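You operate a simulated robot arm through the tools that you are given. There is no shell and no other tool. Be economical: measure what you need, move in short steps, check, and stop when the job is done.

Carry out the task below with a simulated robot arm. There is one attempt and no reset: what you move stays moved.

TASK
Heat the grill on 3, turn it down to 2, then lay both potatoes on its glass.
Fine: turn down once the lamp is green.

It is judged by the outcome, as a careful person would: the job done as asked, and still so three seconds after it is handed in. It fails if anything else is knocked over, pushed out of place, dropped, spilled or broken.

THE ROBOT
A 7-joint arm with a two-finger parallel gripper, fixed in place. Base frame: the origin is at the foot of the arm, x ahead of it, y to its left, z up; the work surface is at about z = 750. Lengths are in mm, angles in rad, forces in N, time in s.
With the tool pointing down near the work surface it reaches from about 300 to 680 mm from the base axis. Its first joint turns from -1.152 to 1.152 rad. Payload 1.57 kg.
Tool frame: the origin (TCP) lies between the finger pads and is the grasp point; the fingertips stand 30 mm ahead of it; z points along the fingers, y is the line along which they close. The gripper opens to 110 mm. The fingers are 24 mm wide and 12 mm thick; the gripper's body (48 by 112 mm) begins 78 mm behind the TCP.
Orientation is that of the tool frame in the base frame, as a unit quaternion [w, x, y, z]. With the fingers straight down and closing along the base's y, the tool's x points along the base's -x, its y along +y and its z along -z.

THE INTERFACE
- The arm moves only by the tool jog_arm. Its argument "increments" is a list of rows, each an object of numbers (a shift or turn left out is 0, a gripper value left out holds the last): "jaw": the opening, from 0 (shut) to 1 (fully open); "dx", "dy", "dz": the shift along the tool's x, y, z in mm; "wx", "wy", "wz": the turn, a rotation vector about the tool's x, y, z in rad. In form: [{"jaw": .., "dx": .., "dy": .., "dz": .., "wx": .., "wy": .., "wz": ..}, ...]. A call has 1 to 10 rows; each row is the pose to reach, as a shift and turn from the pose commanded when the call began, along the tool's axes at that moment. A row lasts 0.2 s, in which the tool goes at most 50 mm and 0.15 rad; a call with a longer step from one row to the next is refused whole, and so is a gripper value outside its range. A pose out of reach is approached as far as the arm can. The call stops where the force on the tool passes 70 N (or 10 N more than at its start, if that is more) or the arm is blocked; 0.2 s more then pass. The fingers move at their own pace (about 108 mm/s each) and stop on an object; they squeeze with about 35 N. The grip force told is the motor's: it shows also when the fingers shut on nothing. Time passes only in rows, and 0.2 s behind the last, so rows that repeat a pose let the fingers close. It gives the time, the measured TCP pose, the force on the tool (base axes), the opening and the grip force at its end, in the units of the frame above (readings bear some noise).
- Cameras (640 x 400 px; columns grow to the right, rows downward): "scene" is fixed at [176.3, -400.3, 1404.1]; the picture's right is [0.67, -0.74, 0.00], its down [-0.43, -0.39, -0.81] and it looks along [0.60, 0.55, -0.58] (base axes); focal length 354 px, centre (320, 200). "wrist" rides on the gripper at [-36, 0, -80] in the tool frame; the picture's right is [0.00, -1.00, 0.00], its down [0.97, 0.00, -0.24] and it looks along [0.24, 0.00, 0.97] (tool axes); focal length 218 px, centre (320, 200).
- grab_frame(camera): a new picture of that camera. No time passes.
- locate(camera, pixels): for up to 12 pixels [column, row] of the newest picture of that camera ("zoom" is the newest enlarged one), the place [x, y, z] in the base frame of the surface seen there, good to about 3 mm. No time passes.
- close_up(camera, box): a new picture of the part [left, top, right, bottom] of that camera's present view, enlarged. No time passes.
- sign_off(): hands the job in; it is judged then, once.

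Work in short steps. Measure before you move; look again where a grasp or a placing could have gone wrong, and mend it. You have 80 turns and 34 pictures in all, the two below and enlarged ones among them. Open the gripper and draw the arm clear of the work before you hand the job in, unless the task says otherwise; then end with one line.

The tools are called after ">>>" by a JSON object that holds its "method" and its "body". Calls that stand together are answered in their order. jog_arm: Moves the arm, as the interface text tells. Its arguments: {"type":"object","properties":{"increments":{"type":"array"}},"required":["increments"]} The other tools are called the same way: grab_frame (camera) takes a picture; locate (camera, pixels) gives the place of the surface under pixels of a picture; close_up (camera, box) takes an enlarged picture of a part of a camera's view; sign_off () hands the job in.

At the start:

```text
clock: 0.0
ee_pos: [348.0, -53.1, 1160.9]
tool_rot: [-0.001, 0.0, 1.0, 0.001]
contact_force: [0.6, -0.7, -0.4]
width: 109.9
gripper_force: 0.0
```

scene: 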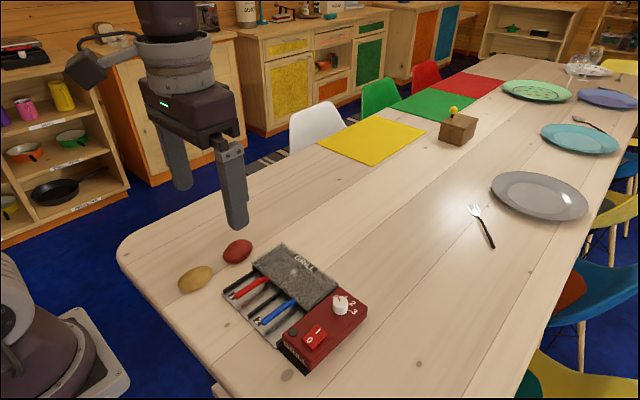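
wrist: 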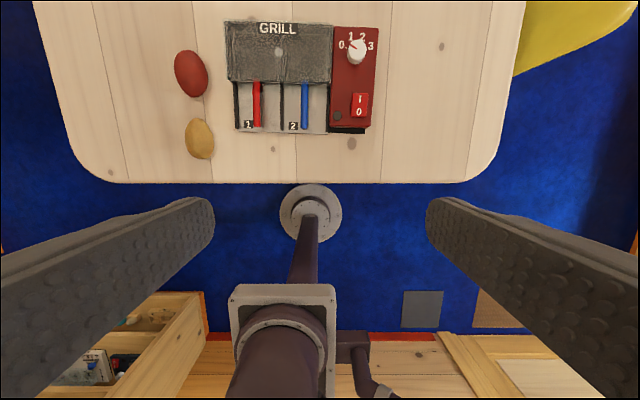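

I start by looking closely at the grill and its controls.

>>> {"method": "close_up", "body": {"camera": "scene", "box": [160, 220, 400, 380]}}

>>> {"method": "close_up", "body": {"camera": "wrist", "box": [160, 10, 400, 160]}}

```text
2.50 times, centred on (280, 300) of scene
```

zoom: 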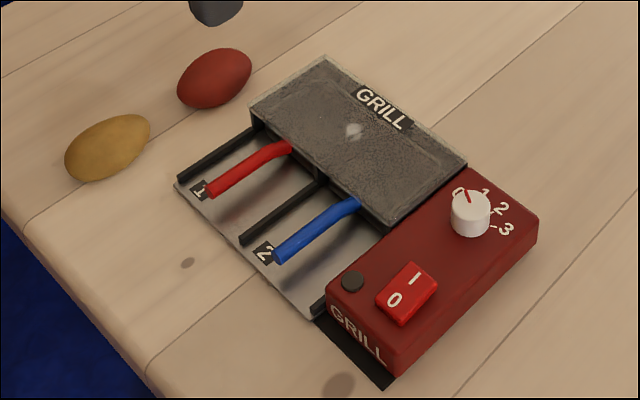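

```text
2.67 times, centred on (280, 85) of wrist
```

zoom: 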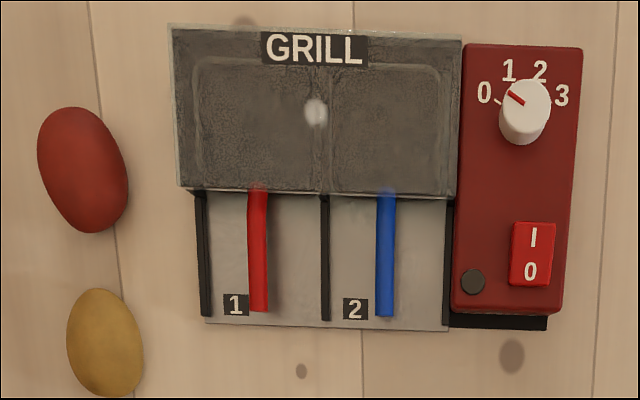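

The knob (scene zoom ~470,205) points at 0, the lamp (352,282) is dark, rocker 1/0. Measure everything.

>>> {"method": "locate", "body": {"camera": "zoom", "pixels": [[524, 108], [518, 98], [533, 237], [530, 272], [472, 282], [535, 140], [505, 200], [190, 60], [445, 180], [82, 168], [104, 340], [318, 115]]}}

>>> {"method": "close_up", "body": {"camera": "wrist", "box": [325, 20, 385, 58]}}

>>> {"method": "close_up", "body": {"camera": "scene", "box": [275, 285, 371, 345]}}

```text
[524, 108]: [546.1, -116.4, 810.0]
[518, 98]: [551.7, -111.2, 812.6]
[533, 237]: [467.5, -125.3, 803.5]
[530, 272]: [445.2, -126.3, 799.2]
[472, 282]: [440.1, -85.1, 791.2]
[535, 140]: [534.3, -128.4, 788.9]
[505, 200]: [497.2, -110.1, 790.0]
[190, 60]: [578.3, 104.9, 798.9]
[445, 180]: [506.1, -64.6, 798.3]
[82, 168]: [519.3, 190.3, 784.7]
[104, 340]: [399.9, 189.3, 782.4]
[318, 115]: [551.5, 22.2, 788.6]
```

```text
10.53 times, centred on (355, 39) of wrist
```

zoom: 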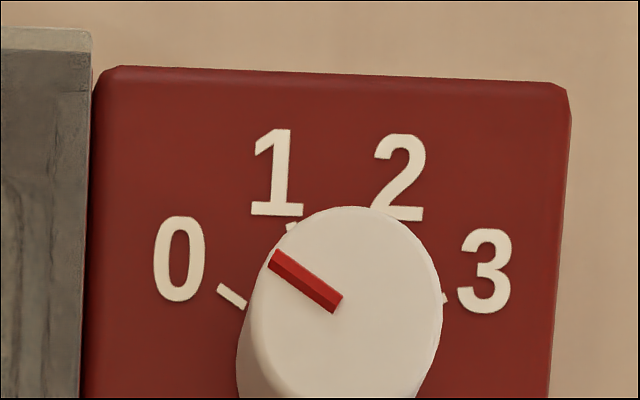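

```text
6.67 times, centred on (323, 315) of scene
```

zoom: 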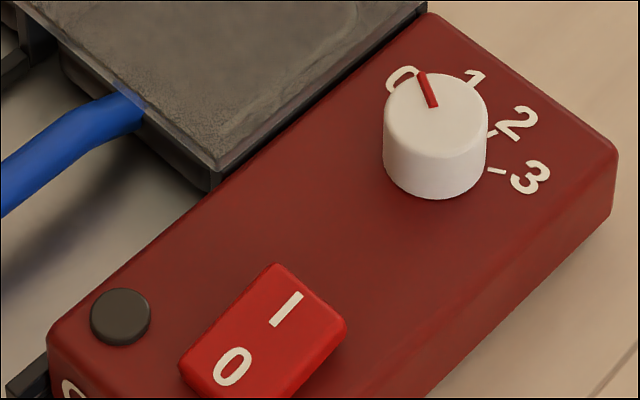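

>>> {"method": "locate", "body": {"camera": "zoom", "pixels": [[275, 268], [344, 318], [300, 292], [225, 348], [185, 365], [440, 110], [435, 105], [395, 100], [485, 100], [120, 316], [215, 150], [435, 76]]}}

>>> {"method": "jog_arm", "body": {"increments": [{"jaw": 0, "dx": -40, "dy": -20}, {"jaw": 0, "dx": -80, "dy": -45}, {"jaw": 0, "dx": -126, "dy": -60}, {"jaw": 0, "dx": -126, "dy": -72, "dz": 40}, {"jaw": 0, "dx": -126, "dy": -72, "dz": 85}, {"jaw": 0, "dx": -126, "dy": -72, "dz": 130}, {"jaw": 0, "dx": -126, "dy": -72, "dz": 175}, {"jaw": 0, "dx": -126, "dy": -72, "dz": 220}, {"jaw": 0, "dx": -126, "dy": -72, "dz": 250}, {"jaw": 0, "dx": -126, "dy": -72, "dz": 280}]}}

```text
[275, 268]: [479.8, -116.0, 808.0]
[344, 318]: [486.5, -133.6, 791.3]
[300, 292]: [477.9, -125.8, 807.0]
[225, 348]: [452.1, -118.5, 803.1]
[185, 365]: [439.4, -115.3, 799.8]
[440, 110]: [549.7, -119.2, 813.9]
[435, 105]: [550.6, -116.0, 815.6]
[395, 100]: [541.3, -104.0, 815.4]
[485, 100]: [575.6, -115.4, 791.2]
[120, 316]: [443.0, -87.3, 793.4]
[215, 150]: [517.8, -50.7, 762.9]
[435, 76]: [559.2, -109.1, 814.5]
```

```text
clock: 2.2
ee_pos: [474.1, -124.7, 881.6]
tool_rot: [0.001, -0.001, 1.0, 0.0]
contact_force: [-0.4, 0.6, -0.1]
width: 0.1
gripper_force: 21.3
```

Rocker's "I" end is at x≈478, y≈-125, z≈808 (raised, so off). I press it with the shut fingertips.

>>> {"method": "jog_arm", "body": {"increments": [{"jaw": 0, "dx": -5, "dz": 25}, {"jaw": 0, "dx": -5, "dz": 38}, {"jaw": 0, "dx": -5, "dz": 43}, {"jaw": 0, "dx": -5, "dz": 47}, {"jaw": 0, "dx": -5, "dz": 51}, {"jaw": 0, "dx": -5, "dz": 54}, {"jaw": 0, "dx": -5, "dz": 54}]}}

>>> {"method": "close_up", "body": {"camera": "scene", "box": [240, 260, 400, 360]}}

```text
clock: 3.6
ee_pos: [482.0, -125.0, 832.3]
tool_rot: [0.002, -0.001, 1.0, -0.001]
contact_force: [-1.5, 1.2, 12.0]
width: 0.1
gripper_force: 21.6
stopped in row 6: the force on the tool passed its limit (the readings are from after the stop); the commanded pose is now the measured one
```

```text
4.00 times, centred on (320, 310) of scene
```

zoom: 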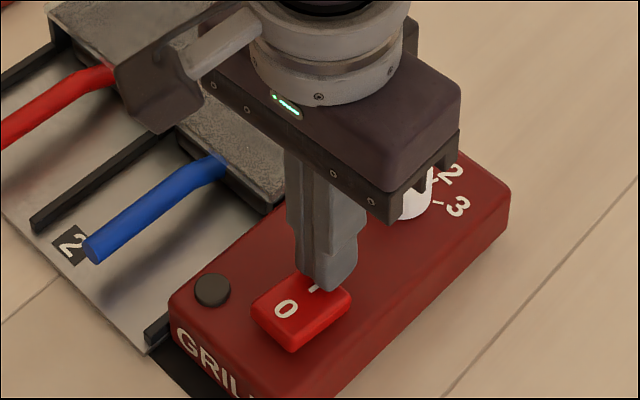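

The push met its force limit at tip z≈802; I lift and check the rocker.

>>> {"method": "jog_arm", "body": {"increments": [{"jaw": 0, "dz": -40}, {"jaw": 0, "dz": -80}, {"jaw": 0, "dz": -100, "dx": -30}, {"jaw": 0.3, "dz": -100, "dx": -64, "dy": 8}]}}

>>> {"method": "close_up", "body": {"camera": "scene", "box": [275, 285, 371, 345]}}

```text
clock: 4.6
ee_pos: [545.4, -115.7, 929.6]
tool_rot: [0.002, -0.002, 1.0, 0.0]
contact_force: [0.5, 0.4, 0.2]
width: 33.0
gripper_force: 0.0
```

```text
6.67 times, centred on (323, 315) of scene
```

zoom: 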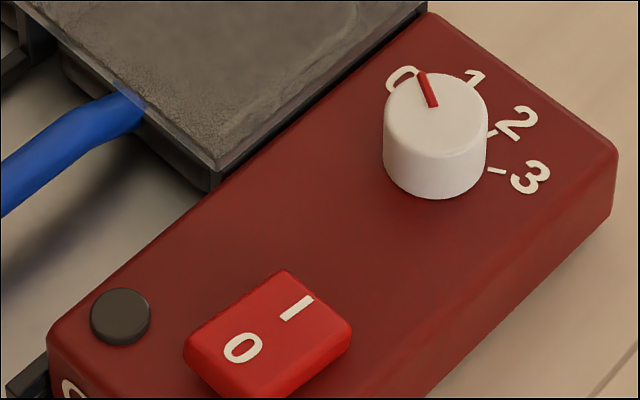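

The rocker has flipped to I. Now measure the knob from above.

>>> {"method": "grab_frame", "body": {"camera": "wrist"}}

>>> {"method": "locate", "body": {"camera": "zoom", "pixels": [[388, 105], [483, 102], [435, 128], [435, 103], [484, 133], [499, 170], [440, 205], [239, 310], [222, 355]]}}

```text
25 pictures are left
```

wrist: 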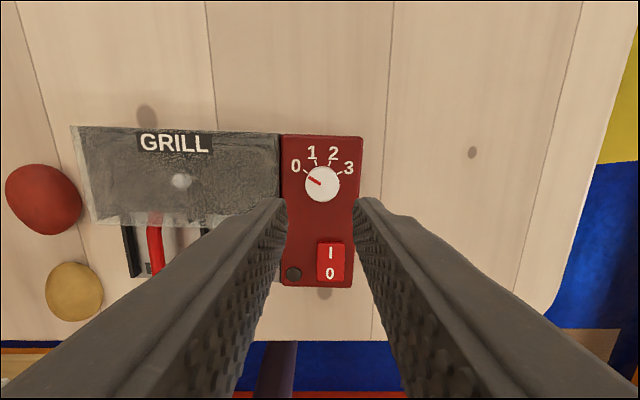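

```text
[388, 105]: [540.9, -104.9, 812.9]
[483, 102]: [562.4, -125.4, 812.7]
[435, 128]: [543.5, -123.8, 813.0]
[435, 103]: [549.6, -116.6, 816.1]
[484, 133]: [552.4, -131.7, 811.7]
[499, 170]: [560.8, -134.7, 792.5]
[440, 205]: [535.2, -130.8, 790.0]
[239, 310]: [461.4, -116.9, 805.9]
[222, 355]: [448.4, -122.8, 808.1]
```

Knob axis ≈ (550,-116), top z≈813, scale 0→3 is 120° clockwise. I pre-turn the tool -60° and descend around the knob with fingers open.

>>> {"method": "jog_arm", "body": {"increments": [{"jaw": 0.6, "dx": -4.5, "wz": -0.14}, {"wz": -0.28, "dx": -4.5}, {"wz": -0.42, "dx": -4.5}, {"wz": -0.56, "dx": -4.5, "dz": 20}, {"wz": -0.7, "dx": -4.5, "dz": 40}, {"wz": -0.84, "dx": -4.5, "dz": 60}, {"wz": -0.96, "dx": -4.5, "dz": 75}, {"wz": -1.05, "dx": -4.5, "dz": 90}, {"wz": -1.05, "dx": -4.5, "dz": 104.5}]}}

>>> {"method": "grab_frame", "body": {"camera": "wrist"}}

```text
clock: 6.6
ee_pos: [550.3, -116.9, 827.2]
tool_rot: [0.003, -0.502, 0.865, -0.001]
contact_force: [0.1, 0.6, 0.3]
width: 65.9
gripper_force: 0.0
```

```text
24 pictures are left
```

wrist: 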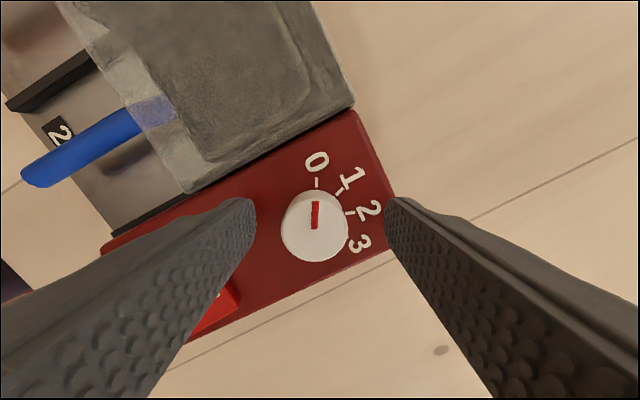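

The knob is centred between the fingers; grip and turn clockwise the first half.

>>> {"method": "jog_arm", "body": {"increments": [{"jaw": 0}, {"jaw": 0}, {"jaw": 0}, {"jaw": 0, "wz": 0.15}, {"wz": 0.3}, {"wz": 0.45}, {"wz": 0.6}, {"wz": 0.75}, {"wz": 0.9}, {"wz": 1.05}]}}

>>> {"method": "jog_arm", "body": {"increments": [{"wz": 0.15}, {"wz": 0.3}, {"wz": 0.45}, {"wz": 0.6}, {"wz": 0.75}, {"wz": 0.9}, {"wz": 1.03}, {"wz": 1.03}]}}

>>> {"method": "grab_frame", "body": {"camera": "wrist"}}

>>> {"method": "close_up", "body": {"camera": "scene", "box": [240, 260, 400, 360]}}

```text
clock: 8.8
ee_pos: [549.6, -118.9, 826.4]
tool_rot: [0.003, 0.001, 1.0, 0.0]
contact_force: [4.4, -12.6, 0.7]
width: 31.6
gripper_force: 34.6
```

```text
clock: 10.6
ee_pos: [549.6, -118.3, 825.8]
tool_rot: [0.002, 0.493, 0.87, 0.0]
contact_force: [-9.4, -22.0, 9.5]
width: 31.5
gripper_force: 35.3
```

```text
23 pictures are left
```

wrist: 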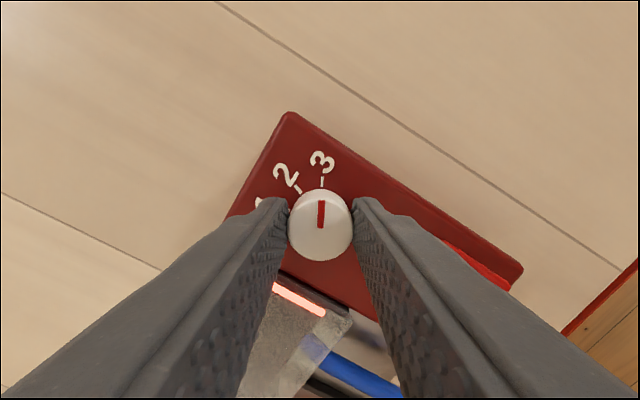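

```text
4.00 times, centred on (320, 310) of scene
```

zoom: 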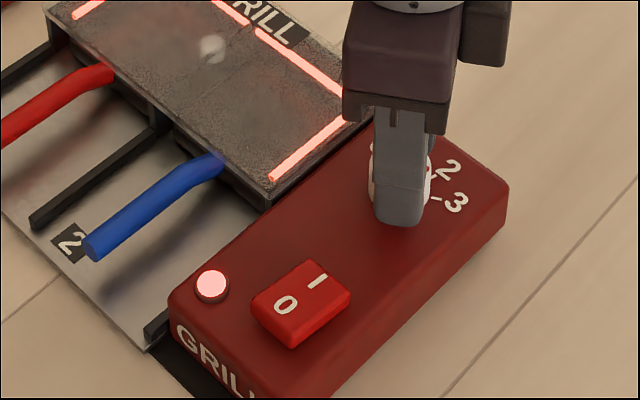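

Pointer is on 3, coil glows, lamp is red (heating). I hold and wait.

>>> {"method": "jog_arm", "body": {"increments": [{"jaw": 0}, {"jaw": 0}, {"jaw": 0}, {"jaw": 0}, {"jaw": 0}, {"jaw": 0}, {"jaw": 0}, {"jaw": 0}, {"jaw": 0}, {"jaw": 0}]}}

>>> {"method": "jog_arm", "body": {"increments": [{"jaw": 0}, {"jaw": 0}, {"jaw": 0}, {"jaw": 0}, {"jaw": 0}, {"jaw": 0}, {"jaw": 0}, {"jaw": 0}, {"jaw": 0}, {"jaw": 0}]}}

>>> {"method": "close_up", "body": {"camera": "scene", "box": [240, 260, 400, 360]}}

```text
clock: 12.8
ee_pos: [549.1, -117.4, 828.6]
tool_rot: [0.002, 0.492, 0.871, -0.001]
contact_force: [-14.7, -21.6, 10.1]
width: 31.2
gripper_force: 34.9
```

```text
clock: 15.0
ee_pos: [548.8, -117.7, 826.4]
tool_rot: [0.002, 0.491, 0.871, 0.001]
contact_force: [-15.2, -18.7, 11.5]
width: 31.2
gripper_force: 35.4
```

```text
4.00 times, centred on (320, 310) of scene
```

zoom: 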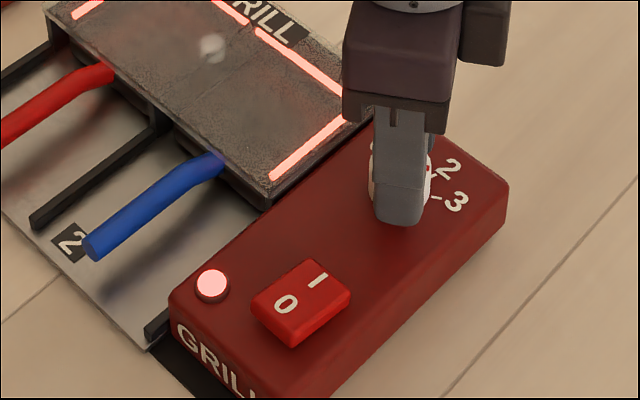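

Still red; wait longer.

>>> {"method": "jog_arm", "body": {"increments": [{"jaw": 0}, {"jaw": 0}, {"jaw": 0}, {"jaw": 0}, {"jaw": 0}, {"jaw": 0}, {"jaw": 0}, {"jaw": 0}, {"jaw": 0}, {"jaw": 0}]}}

>>> {"method": "jog_arm", "body": {"increments": [{"jaw": 0}, {"jaw": 0}, {"jaw": 0}, {"jaw": 0}, {"jaw": 0}, {"jaw": 0}, {"jaw": 0}, {"jaw": 0}, {"jaw": 0}, {"jaw": 0}]}}

>>> {"method": "jog_arm", "body": {"increments": [{"jaw": 0}, {"jaw": 0}, {"jaw": 0}, {"jaw": 0}, {"jaw": 0}, {"jaw": 0}, {"jaw": 0}, {"jaw": 0}, {"jaw": 0}, {"jaw": 0}]}}

>>> {"method": "close_up", "body": {"camera": "scene", "box": [240, 260, 400, 360]}}

```text
clock: 17.2
ee_pos: [550.2, -117.4, 826.9]
tool_rot: [0.003, 0.493, 0.87, 0.001]
contact_force: [-10.6, -19.0, 4.8]
width: 31.7
gripper_force: 35.3
```

```text
clock: 19.4
ee_pos: [550.7, -117.7, 826.9]
tool_rot: [0.003, 0.492, 0.871, 0.001]
contact_force: [-8.6, -17.5, 5.2]
width: 31.4
gripper_force: 35.1
```

```text
clock: 21.6
ee_pos: [550.2, -116.3, 826.4]
tool_rot: [0.002, 0.491, 0.871, 0.001]
contact_force: [-6.1, -16.4, 5.4]
width: 31.2
gripper_force: 34.5
```

```text
4.00 times, centred on (320, 310) of scene
```

zoom: 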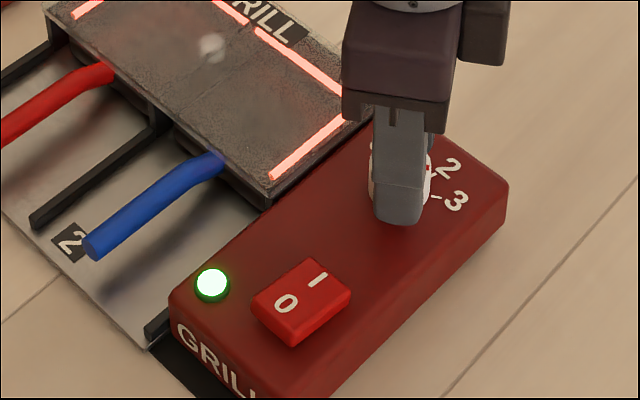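

The lamp is green. Turn back 40° to 2.

>>> {"method": "jog_arm", "body": {"increments": [{"wz": -0.14}, {"wz": -0.28}, {"wz": -0.42}, {"wz": -0.56}, {"wz": -0.68}, {"wz": -0.68}]}}

>>> {"method": "grab_frame", "body": {"camera": "wrist"}}

```text
clock: 23.0
ee_pos: [550.6, -116.2, 825.8]
tool_rot: [0.003, 0.173, 0.985, 0.0]
contact_force: [3.3, -3.2, -0.2]
width: 31.4
gripper_force: 35.3
```

```text
19 pictures are left
```

wrist: 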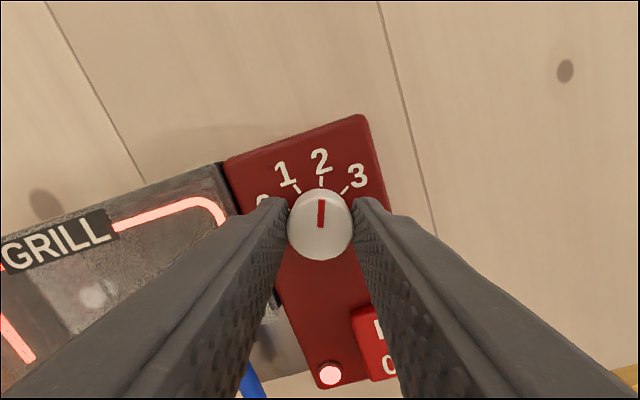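

Pointer is on 2. Release, rise straight, then look at the potatoes.

>>> {"method": "jog_arm", "body": {"increments": [{"jaw": 0.55}, {"jaw": 0.55}, {"jaw": 0.55, "dz": -20}, {"dz": -50}, {"dz": -90}, {"dz": -130, "wz": -0.12}, {"dz": -160, "wz": -0.24}, {"dz": -180, "wz": -0.348}]}}

>>> {"method": "jog_arm", "body": {"increments": [{"jaw": 0.8, "dx": 15, "dy": 45}, {"dx": 30, "dy": 90}, {"dx": 45, "dy": 135}, {"dx": 60, "dy": 180}, {"dx": 75, "dy": 225}, {"dx": 90, "dy": 270}, {"dx": 90, "dy": 290}]}}

>>> {"method": "grab_frame", "body": {"camera": "wrist"}}

>>> {"method": "close_up", "body": {"camera": "scene", "box": [160, 220, 400, 370]}}

```text
clock: 24.8
ee_pos: [547.7, -116.2, 1007.3]
tool_rot: [0.001, -0.001, 1.0, -0.001]
contact_force: [0.0, 1.1, 0.5]
width: 60.5
gripper_force: 0.1
```

```text
clock: 26.4
ee_pos: [457.9, 174.1, 1005.3]
tool_rot: [0.002, 0.001, 1.0, -0.001]
contact_force: [0.0, 0.4, 0.2]
width: 87.8
gripper_force: 0.0
```

```text
18 pictures are left
```

wrist: 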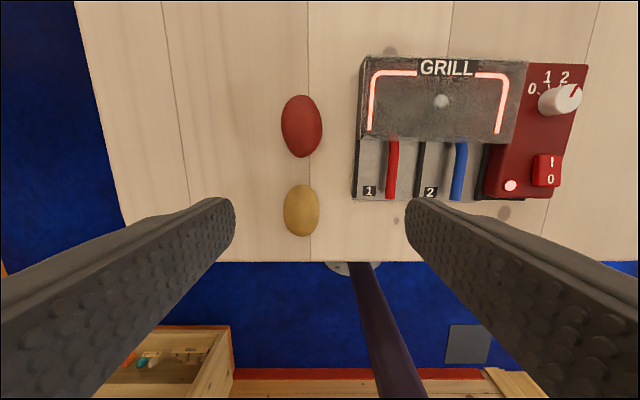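

```text
2.67 times, centred on (280, 295) of scene
```

zoom: 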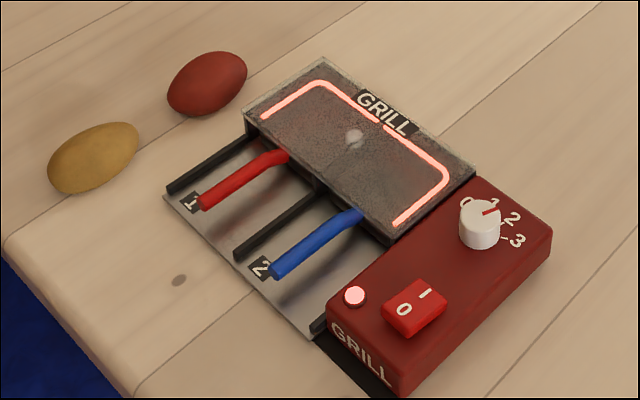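

Knob at 2. Now measure potatoes and glass.

>>> {"method": "locate", "body": {"camera": "wrist", "pixels": [[301, 126], [301, 98], [301, 155], [283, 126], [320, 126], [301, 210], [301, 187], [301, 233], [286, 210], [317, 210], [440, 130], [400, 90]]}}

>>> {"method": "locate", "body": {"camera": "zoom", "pixels": [[325, 60], [248, 122], [390, 235], [472, 172], [280, 120], [400, 195], [320, 150], [208, 55], [95, 128], [354, 137], [350, 145], [340, 105]]}}

```text
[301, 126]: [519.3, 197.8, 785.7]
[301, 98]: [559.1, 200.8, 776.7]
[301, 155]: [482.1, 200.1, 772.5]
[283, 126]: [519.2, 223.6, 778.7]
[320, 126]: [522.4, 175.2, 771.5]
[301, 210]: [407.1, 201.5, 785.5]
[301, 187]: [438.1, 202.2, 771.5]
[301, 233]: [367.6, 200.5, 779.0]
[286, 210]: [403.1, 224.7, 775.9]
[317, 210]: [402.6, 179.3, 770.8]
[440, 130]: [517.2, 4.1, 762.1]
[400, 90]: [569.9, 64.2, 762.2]
```

```text
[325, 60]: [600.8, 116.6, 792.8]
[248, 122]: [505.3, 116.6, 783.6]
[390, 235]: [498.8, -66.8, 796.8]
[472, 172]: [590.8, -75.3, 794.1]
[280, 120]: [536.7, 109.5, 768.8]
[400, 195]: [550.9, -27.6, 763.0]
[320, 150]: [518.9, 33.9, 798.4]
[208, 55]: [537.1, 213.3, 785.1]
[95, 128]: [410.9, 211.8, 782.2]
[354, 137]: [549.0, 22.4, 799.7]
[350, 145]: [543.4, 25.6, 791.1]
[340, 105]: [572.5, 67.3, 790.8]
```

Red potato centre ≈ (520,199), ~48 wide, top z≈786; glass spans x 503–597, y -70–116, z≈798. I go over the red one and descend partway, then to the grasp.

>>> {"method": "jog_arm", "body": {"increments": [{"jaw": 0.8, "dx": -31, "dy": 13}, {"dx": -62.5, "dy": 25.5}, {"dx": -62.5, "dy": 25.5, "dz": 45}, {"dx": -62.5, "dy": 25.5, "dz": 90}, {"dx": -62.5, "dy": 25.5, "dz": 135}, {"dx": -62.5, "dy": 25.5, "dz": 150}]}}

>>> {"method": "grab_frame", "body": {"camera": "wrist"}}

```text
clock: 27.8
ee_pos: [523.1, 198.7, 857.3]
tool_rot: [0.003, 0.001, 1.0, 0.0]
contact_force: [-0.3, 0.3, -0.9]
width: 88.1
gripper_force: 0.0
```

```text
16 pictures are left
```

wrist: 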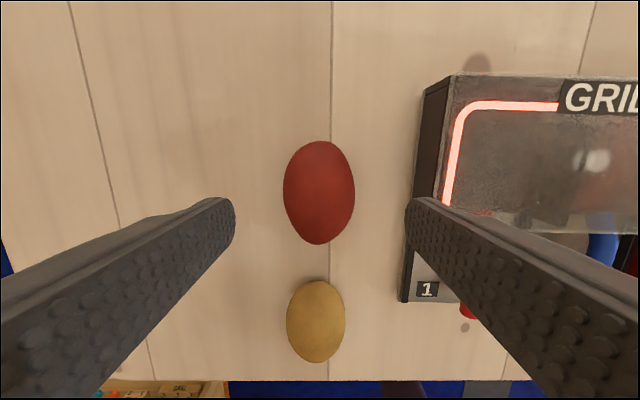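

Potato is centred (319,191). Descend and grip.

>>> {"method": "jog_arm", "body": {"increments": [{"dz": 35}, {"dz": 60}, {"dz": 74}, {"jaw": 0, "dz": 74}, {"jaw": 0, "dz": 74}, {"jaw": 0, "dz": 74}, {"jaw": 0, "dz": 74}, {"jaw": 0, "dz": 50}, {"dz": 20}, {"dz": -20}]}}

>>> {"method": "grab_frame", "body": {"camera": "wrist"}}

```text
clock: 30.0
ee_pos: [521.7, 198.6, 877.3]
tool_rot: [0.002, 0.001, 1.0, -0.001]
contact_force: [-1.5, 0.4, -0.2]
width: 56.5
gripper_force: 34.6
```

```text
15 pictures are left
```

wrist: 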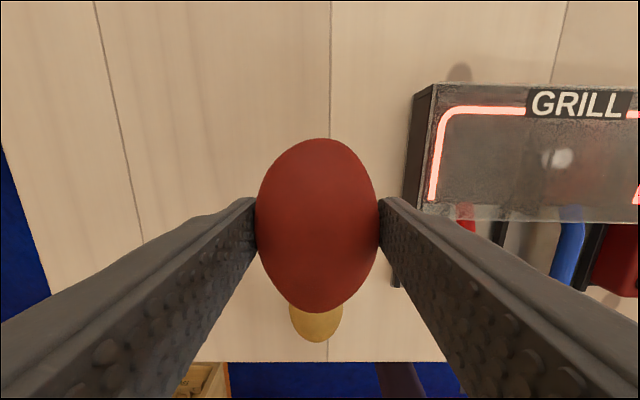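

Held at 56 mm. Carry to glass at about (549,70) and lower to just above contact.

>>> {"method": "jog_arm", "body": {"increments": [{"dz": -15, "dy": -20}, {"dx": -10, "dy": -60, "dz": -15}, {"dx": -20, "dy": -100, "dz": -10}, {"dx": -27.5, "dy": -128.5, "dz": 0}, {"dx": -27.5, "dy": -128.5, "dz": 15}, {"dx": -27.5, "dy": -128.5, "dz": 30}, {"dx": -27.5, "dy": -128.5, "dz": 38}, {"dx": -27.5, "dy": -128.5, "dz": 41}]}}

>>> {"method": "close_up", "body": {"camera": "scene", "box": [200, 210, 360, 310]}}

```text
clock: 31.8
ee_pos: [549.0, 69.3, 835.0]
tool_rot: [0.002, 0.0, 1.0, 0.0]
contact_force: [0.2, 0.7, -0.1]
width: 56.5
gripper_force: 35.0
```

```text
4.00 times, centred on (280, 260) of scene
```

zoom: 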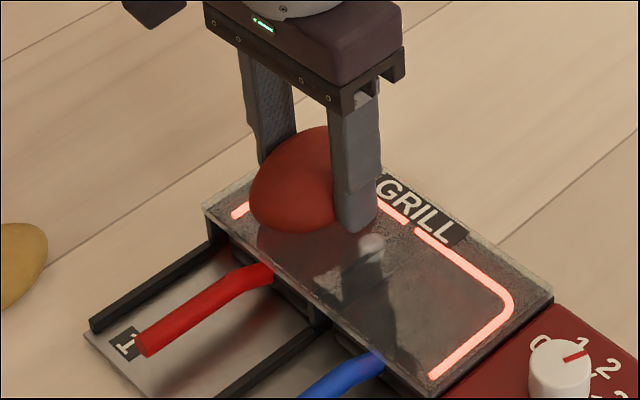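

No contact yet; lower in small steps.

>>> {"method": "jog_arm", "body": {"increments": [{"dz": 1}, {"dz": 2}, {"dz": 2}]}}

```text
clock: 32.6
ee_pos: [549.7, 69.8, 833.5]
tool_rot: [0.002, -0.001, 1.0, -0.001]
contact_force: [0.4, 1.1, -1.8]
width: 56.6
gripper_force: 35.5
```

>>> {"method": "jog_arm", "body": {"increments": [{"dz": 1}, {"dz": 2}, {"dz": 2}]}}

```text
clock: 33.4
ee_pos: [550.9, 70.5, 831.7]
tool_rot: [0.001, 0.0, 1.0, -0.002]
contact_force: [0.1, 0.4, -2.2]
width: 56.5
gripper_force: 35.2
```

>>> {"method": "jog_arm", "body": {"increments": [{"dz": 1}, {"dz": 1}]}}

>>> {"method": "close_up", "body": {"camera": "scene", "box": [220, 230, 316, 290]}}

```text
clock: 34.0
ee_pos: [550.8, 70.8, 829.8]
tool_rot: [0.002, 0.0, 1.0, -0.001]
contact_force: [-1.9, -0.1, 3.0]
width: 56.3
gripper_force: 34.7
```

```text
6.67 times, centred on (268, 260) of scene
```

zoom: 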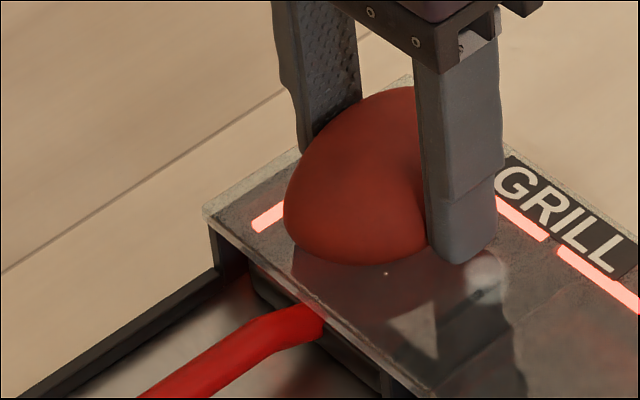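

Contact is felt (+3 N). Open gently and rise.

>>> {"method": "jog_arm", "body": {"increments": [{"jaw": 0.58}, {"jaw": 0.68}, {"jaw": 0.68}, {"dz": -10}, {"dz": -30}, {"dz": -70}, {"dz": -110}]}}

>>> {"method": "close_up", "body": {"camera": "scene", "box": [160, 220, 400, 370]}}

```text
clock: 35.6
ee_pos: [548.9, 69.9, 940.2]
tool_rot: [0.001, 0.001, 1.0, -0.001]
contact_force: [-0.1, -0.7, 1.4]
width: 74.5
gripper_force: 0.0
```

```text
2.67 times, centred on (280, 295) of scene
```

zoom: 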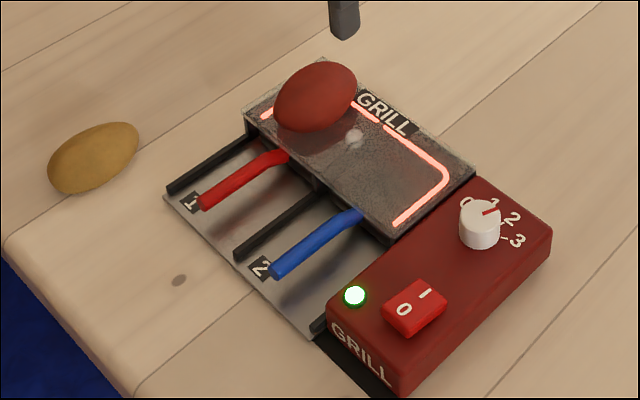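

Red potato rests well on the glass. Go over the yellow one.

>>> {"method": "jog_arm", "body": {"increments": [{"jaw": 0.8, "dx": 30, "dy": 30}, {"dx": 60, "dy": 58}, {"dx": 90, "dy": 86}, {"dx": 120, "dy": 112}, {"dx": 146, "dy": 131}, {"dx": 146, "dy": 131, "dz": 40}, {"dx": 146, "dy": 131, "dz": 80}]}}

>>> {"method": "grab_frame", "body": {"camera": "wrist"}}

```text
clock: 37.2
ee_pos: [404.7, 201.6, 860.2]
tool_rot: [0.002, 0.001, 1.0, 0.001]
contact_force: [-0.3, 0.0, 0.2]
width: 88.1
gripper_force: 0.0
```

```text
11 pictures are left
```

wrist: 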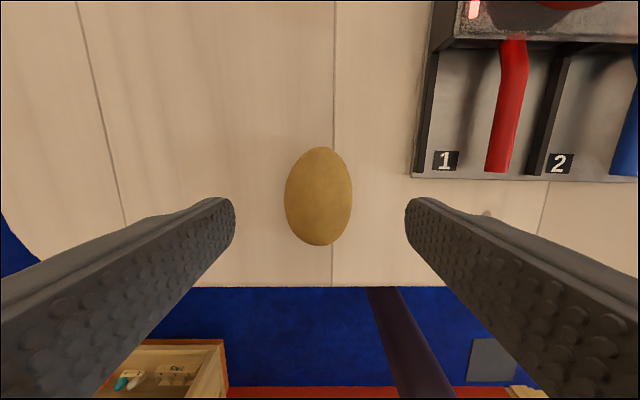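

Centred at (319,196); descend and grip.

>>> {"method": "jog_arm", "body": {"increments": [{"dx": 2, "dz": 35}, {"dx": 2, "dz": 60}, {"dx": 2, "dz": 77}, {"jaw": 0, "dx": 2, "dz": 77}, {"dx": 2, "dz": 77}, {"dx": 2, "dz": 77}, {"dx": 2, "dz": 77}, {"dx": 2, "dz": 50}, {"dx": 2, "dz": 10}, {"dx": 2, "dz": -30}]}}

>>> {"method": "grab_frame", "body": {"camera": "wrist"}}

```text
clock: 39.4
ee_pos: [401.1, 201.9, 890.9]
tool_rot: [0.002, 0.0, 1.0, 0.0]
contact_force: [0.7, 1.1, -1.6]
width: 56.8
gripper_force: 34.9
```

```text
10 pictures are left
```

wrist: 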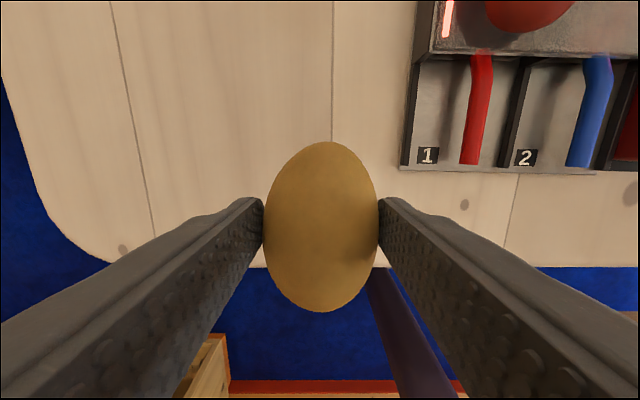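

Held. Carry high (clearing the red potato) to about (549,-20).

>>> {"method": "jog_arm", "body": {"increments": [{"dz": -40}, {"dz": -50, "dx": -20, "dy": -40}, {"dz": -50, "dx": -40, "dy": -84}, {"dz": -50, "dx": -60, "dy": -128}, {"dz": -50, "dx": -80, "dy": -172}, {"dz": -50, "dx": -100, "dy": -212}, {"dz": -50, "dx": -140, "dy": -222}, {"dz": -50, "dx": -148, "dy": -222}, {"dz": -10, "dx": -148, "dy": -222}, {"dz": 30, "dx": -148, "dy": -222}]}}

>>> {"method": "grab_frame", "body": {"camera": "wrist"}}

```text
clock: 41.6
ee_pos: [550.1, -22.0, 861.6]
tool_rot: [0.003, 0.0, 1.0, 0.0]
contact_force: [0.7, 0.7, -1.4]
width: 56.6
gripper_force: 34.8
```

```text
9 pictures are left
```

wrist: 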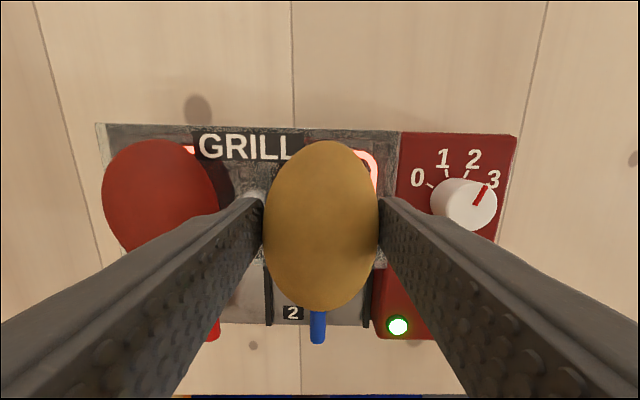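

Clear of the red potato and knob; lower to contact.

>>> {"method": "jog_arm", "body": {"increments": [{"dz": 15}, {"dz": 25}, {"dz": 28}, {"dz": 29}, {"dz": 30}, {"dz": 31}, {"dz": 31}]}}

```text
clock: 43.2
ee_pos: [549.8, -22.1, 829.5]
tool_rot: [0.002, 0.0, 1.0, 0.0]
contact_force: [-3.5, 2.4, 18.9]
width: 56.4
gripper_force: 34.6
```

Firm contact (19 N); ease up 1 mm, open, rise.

>>> {"method": "jog_arm", "body": {"increments": [{"dz": -1}, {"dz": -1, "jaw": 0.58}, {"dz": -1, "jaw": 0.67}, {"dz": -1, "jaw": 0.67}, {"dz": -10}, {"dz": -30}, {"dz": -70}, {"dz": -110}, {"dz": -150}]}}

>>> {"method": "jog_arm", "body": {"increments": [{"dx": 40, "dz": -30}, {"dx": 80, "dz": -60}, {"dx": 120, "dz": -90}, {"dx": 160, "dz": -120}, {"dx": 190, "dz": -140}, {"dx": 190, "dz": -140}]}}

>>> {"method": "close_up", "body": {"camera": "scene", "box": [160, 220, 400, 370]}}

>>> {"method": "grab_frame", "body": {"camera": "wrist"}}

```text
clock: 45.2
ee_pos: [548.6, -20.8, 980.9]
tool_rot: [0.001, 0.0, 1.0, -0.002]
contact_force: [0.4, -0.1, 0.1]
width: 73.8
gripper_force: 0.1
```

```text
clock: 46.6
ee_pos: [357.3, -19.5, 1118.9]
tool_rot: [0.002, 0.0, 1.0, 0.0]
contact_force: [0.3, 0.6, 0.6]
width: 73.8
gripper_force: 0.1
```

```text
2.67 times, centred on (280, 295) of scene
```

zoom: 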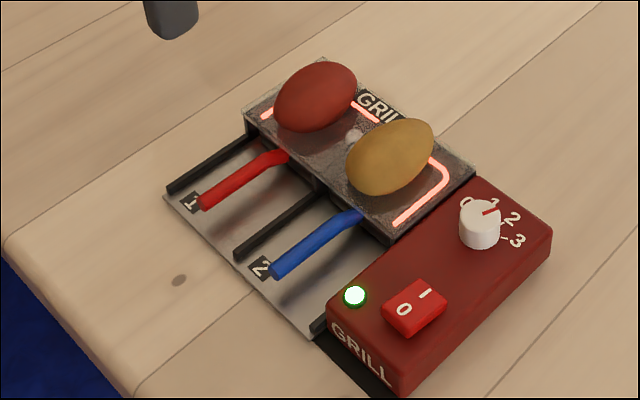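

```text
7 pictures are left
```

wrist: 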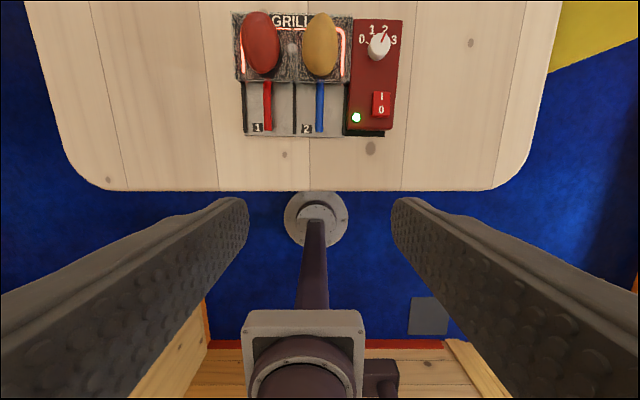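

Both potatoes rest on the glass, the knob is on 2, the lamp is green, the arm is clear.

>>> {"method": "sign_off", "body": {}}

```text
The job is handed in.
```

The grill was heated on 3 until its lamp went green and then turned down to 2, and both potatoes now lie on its glass.
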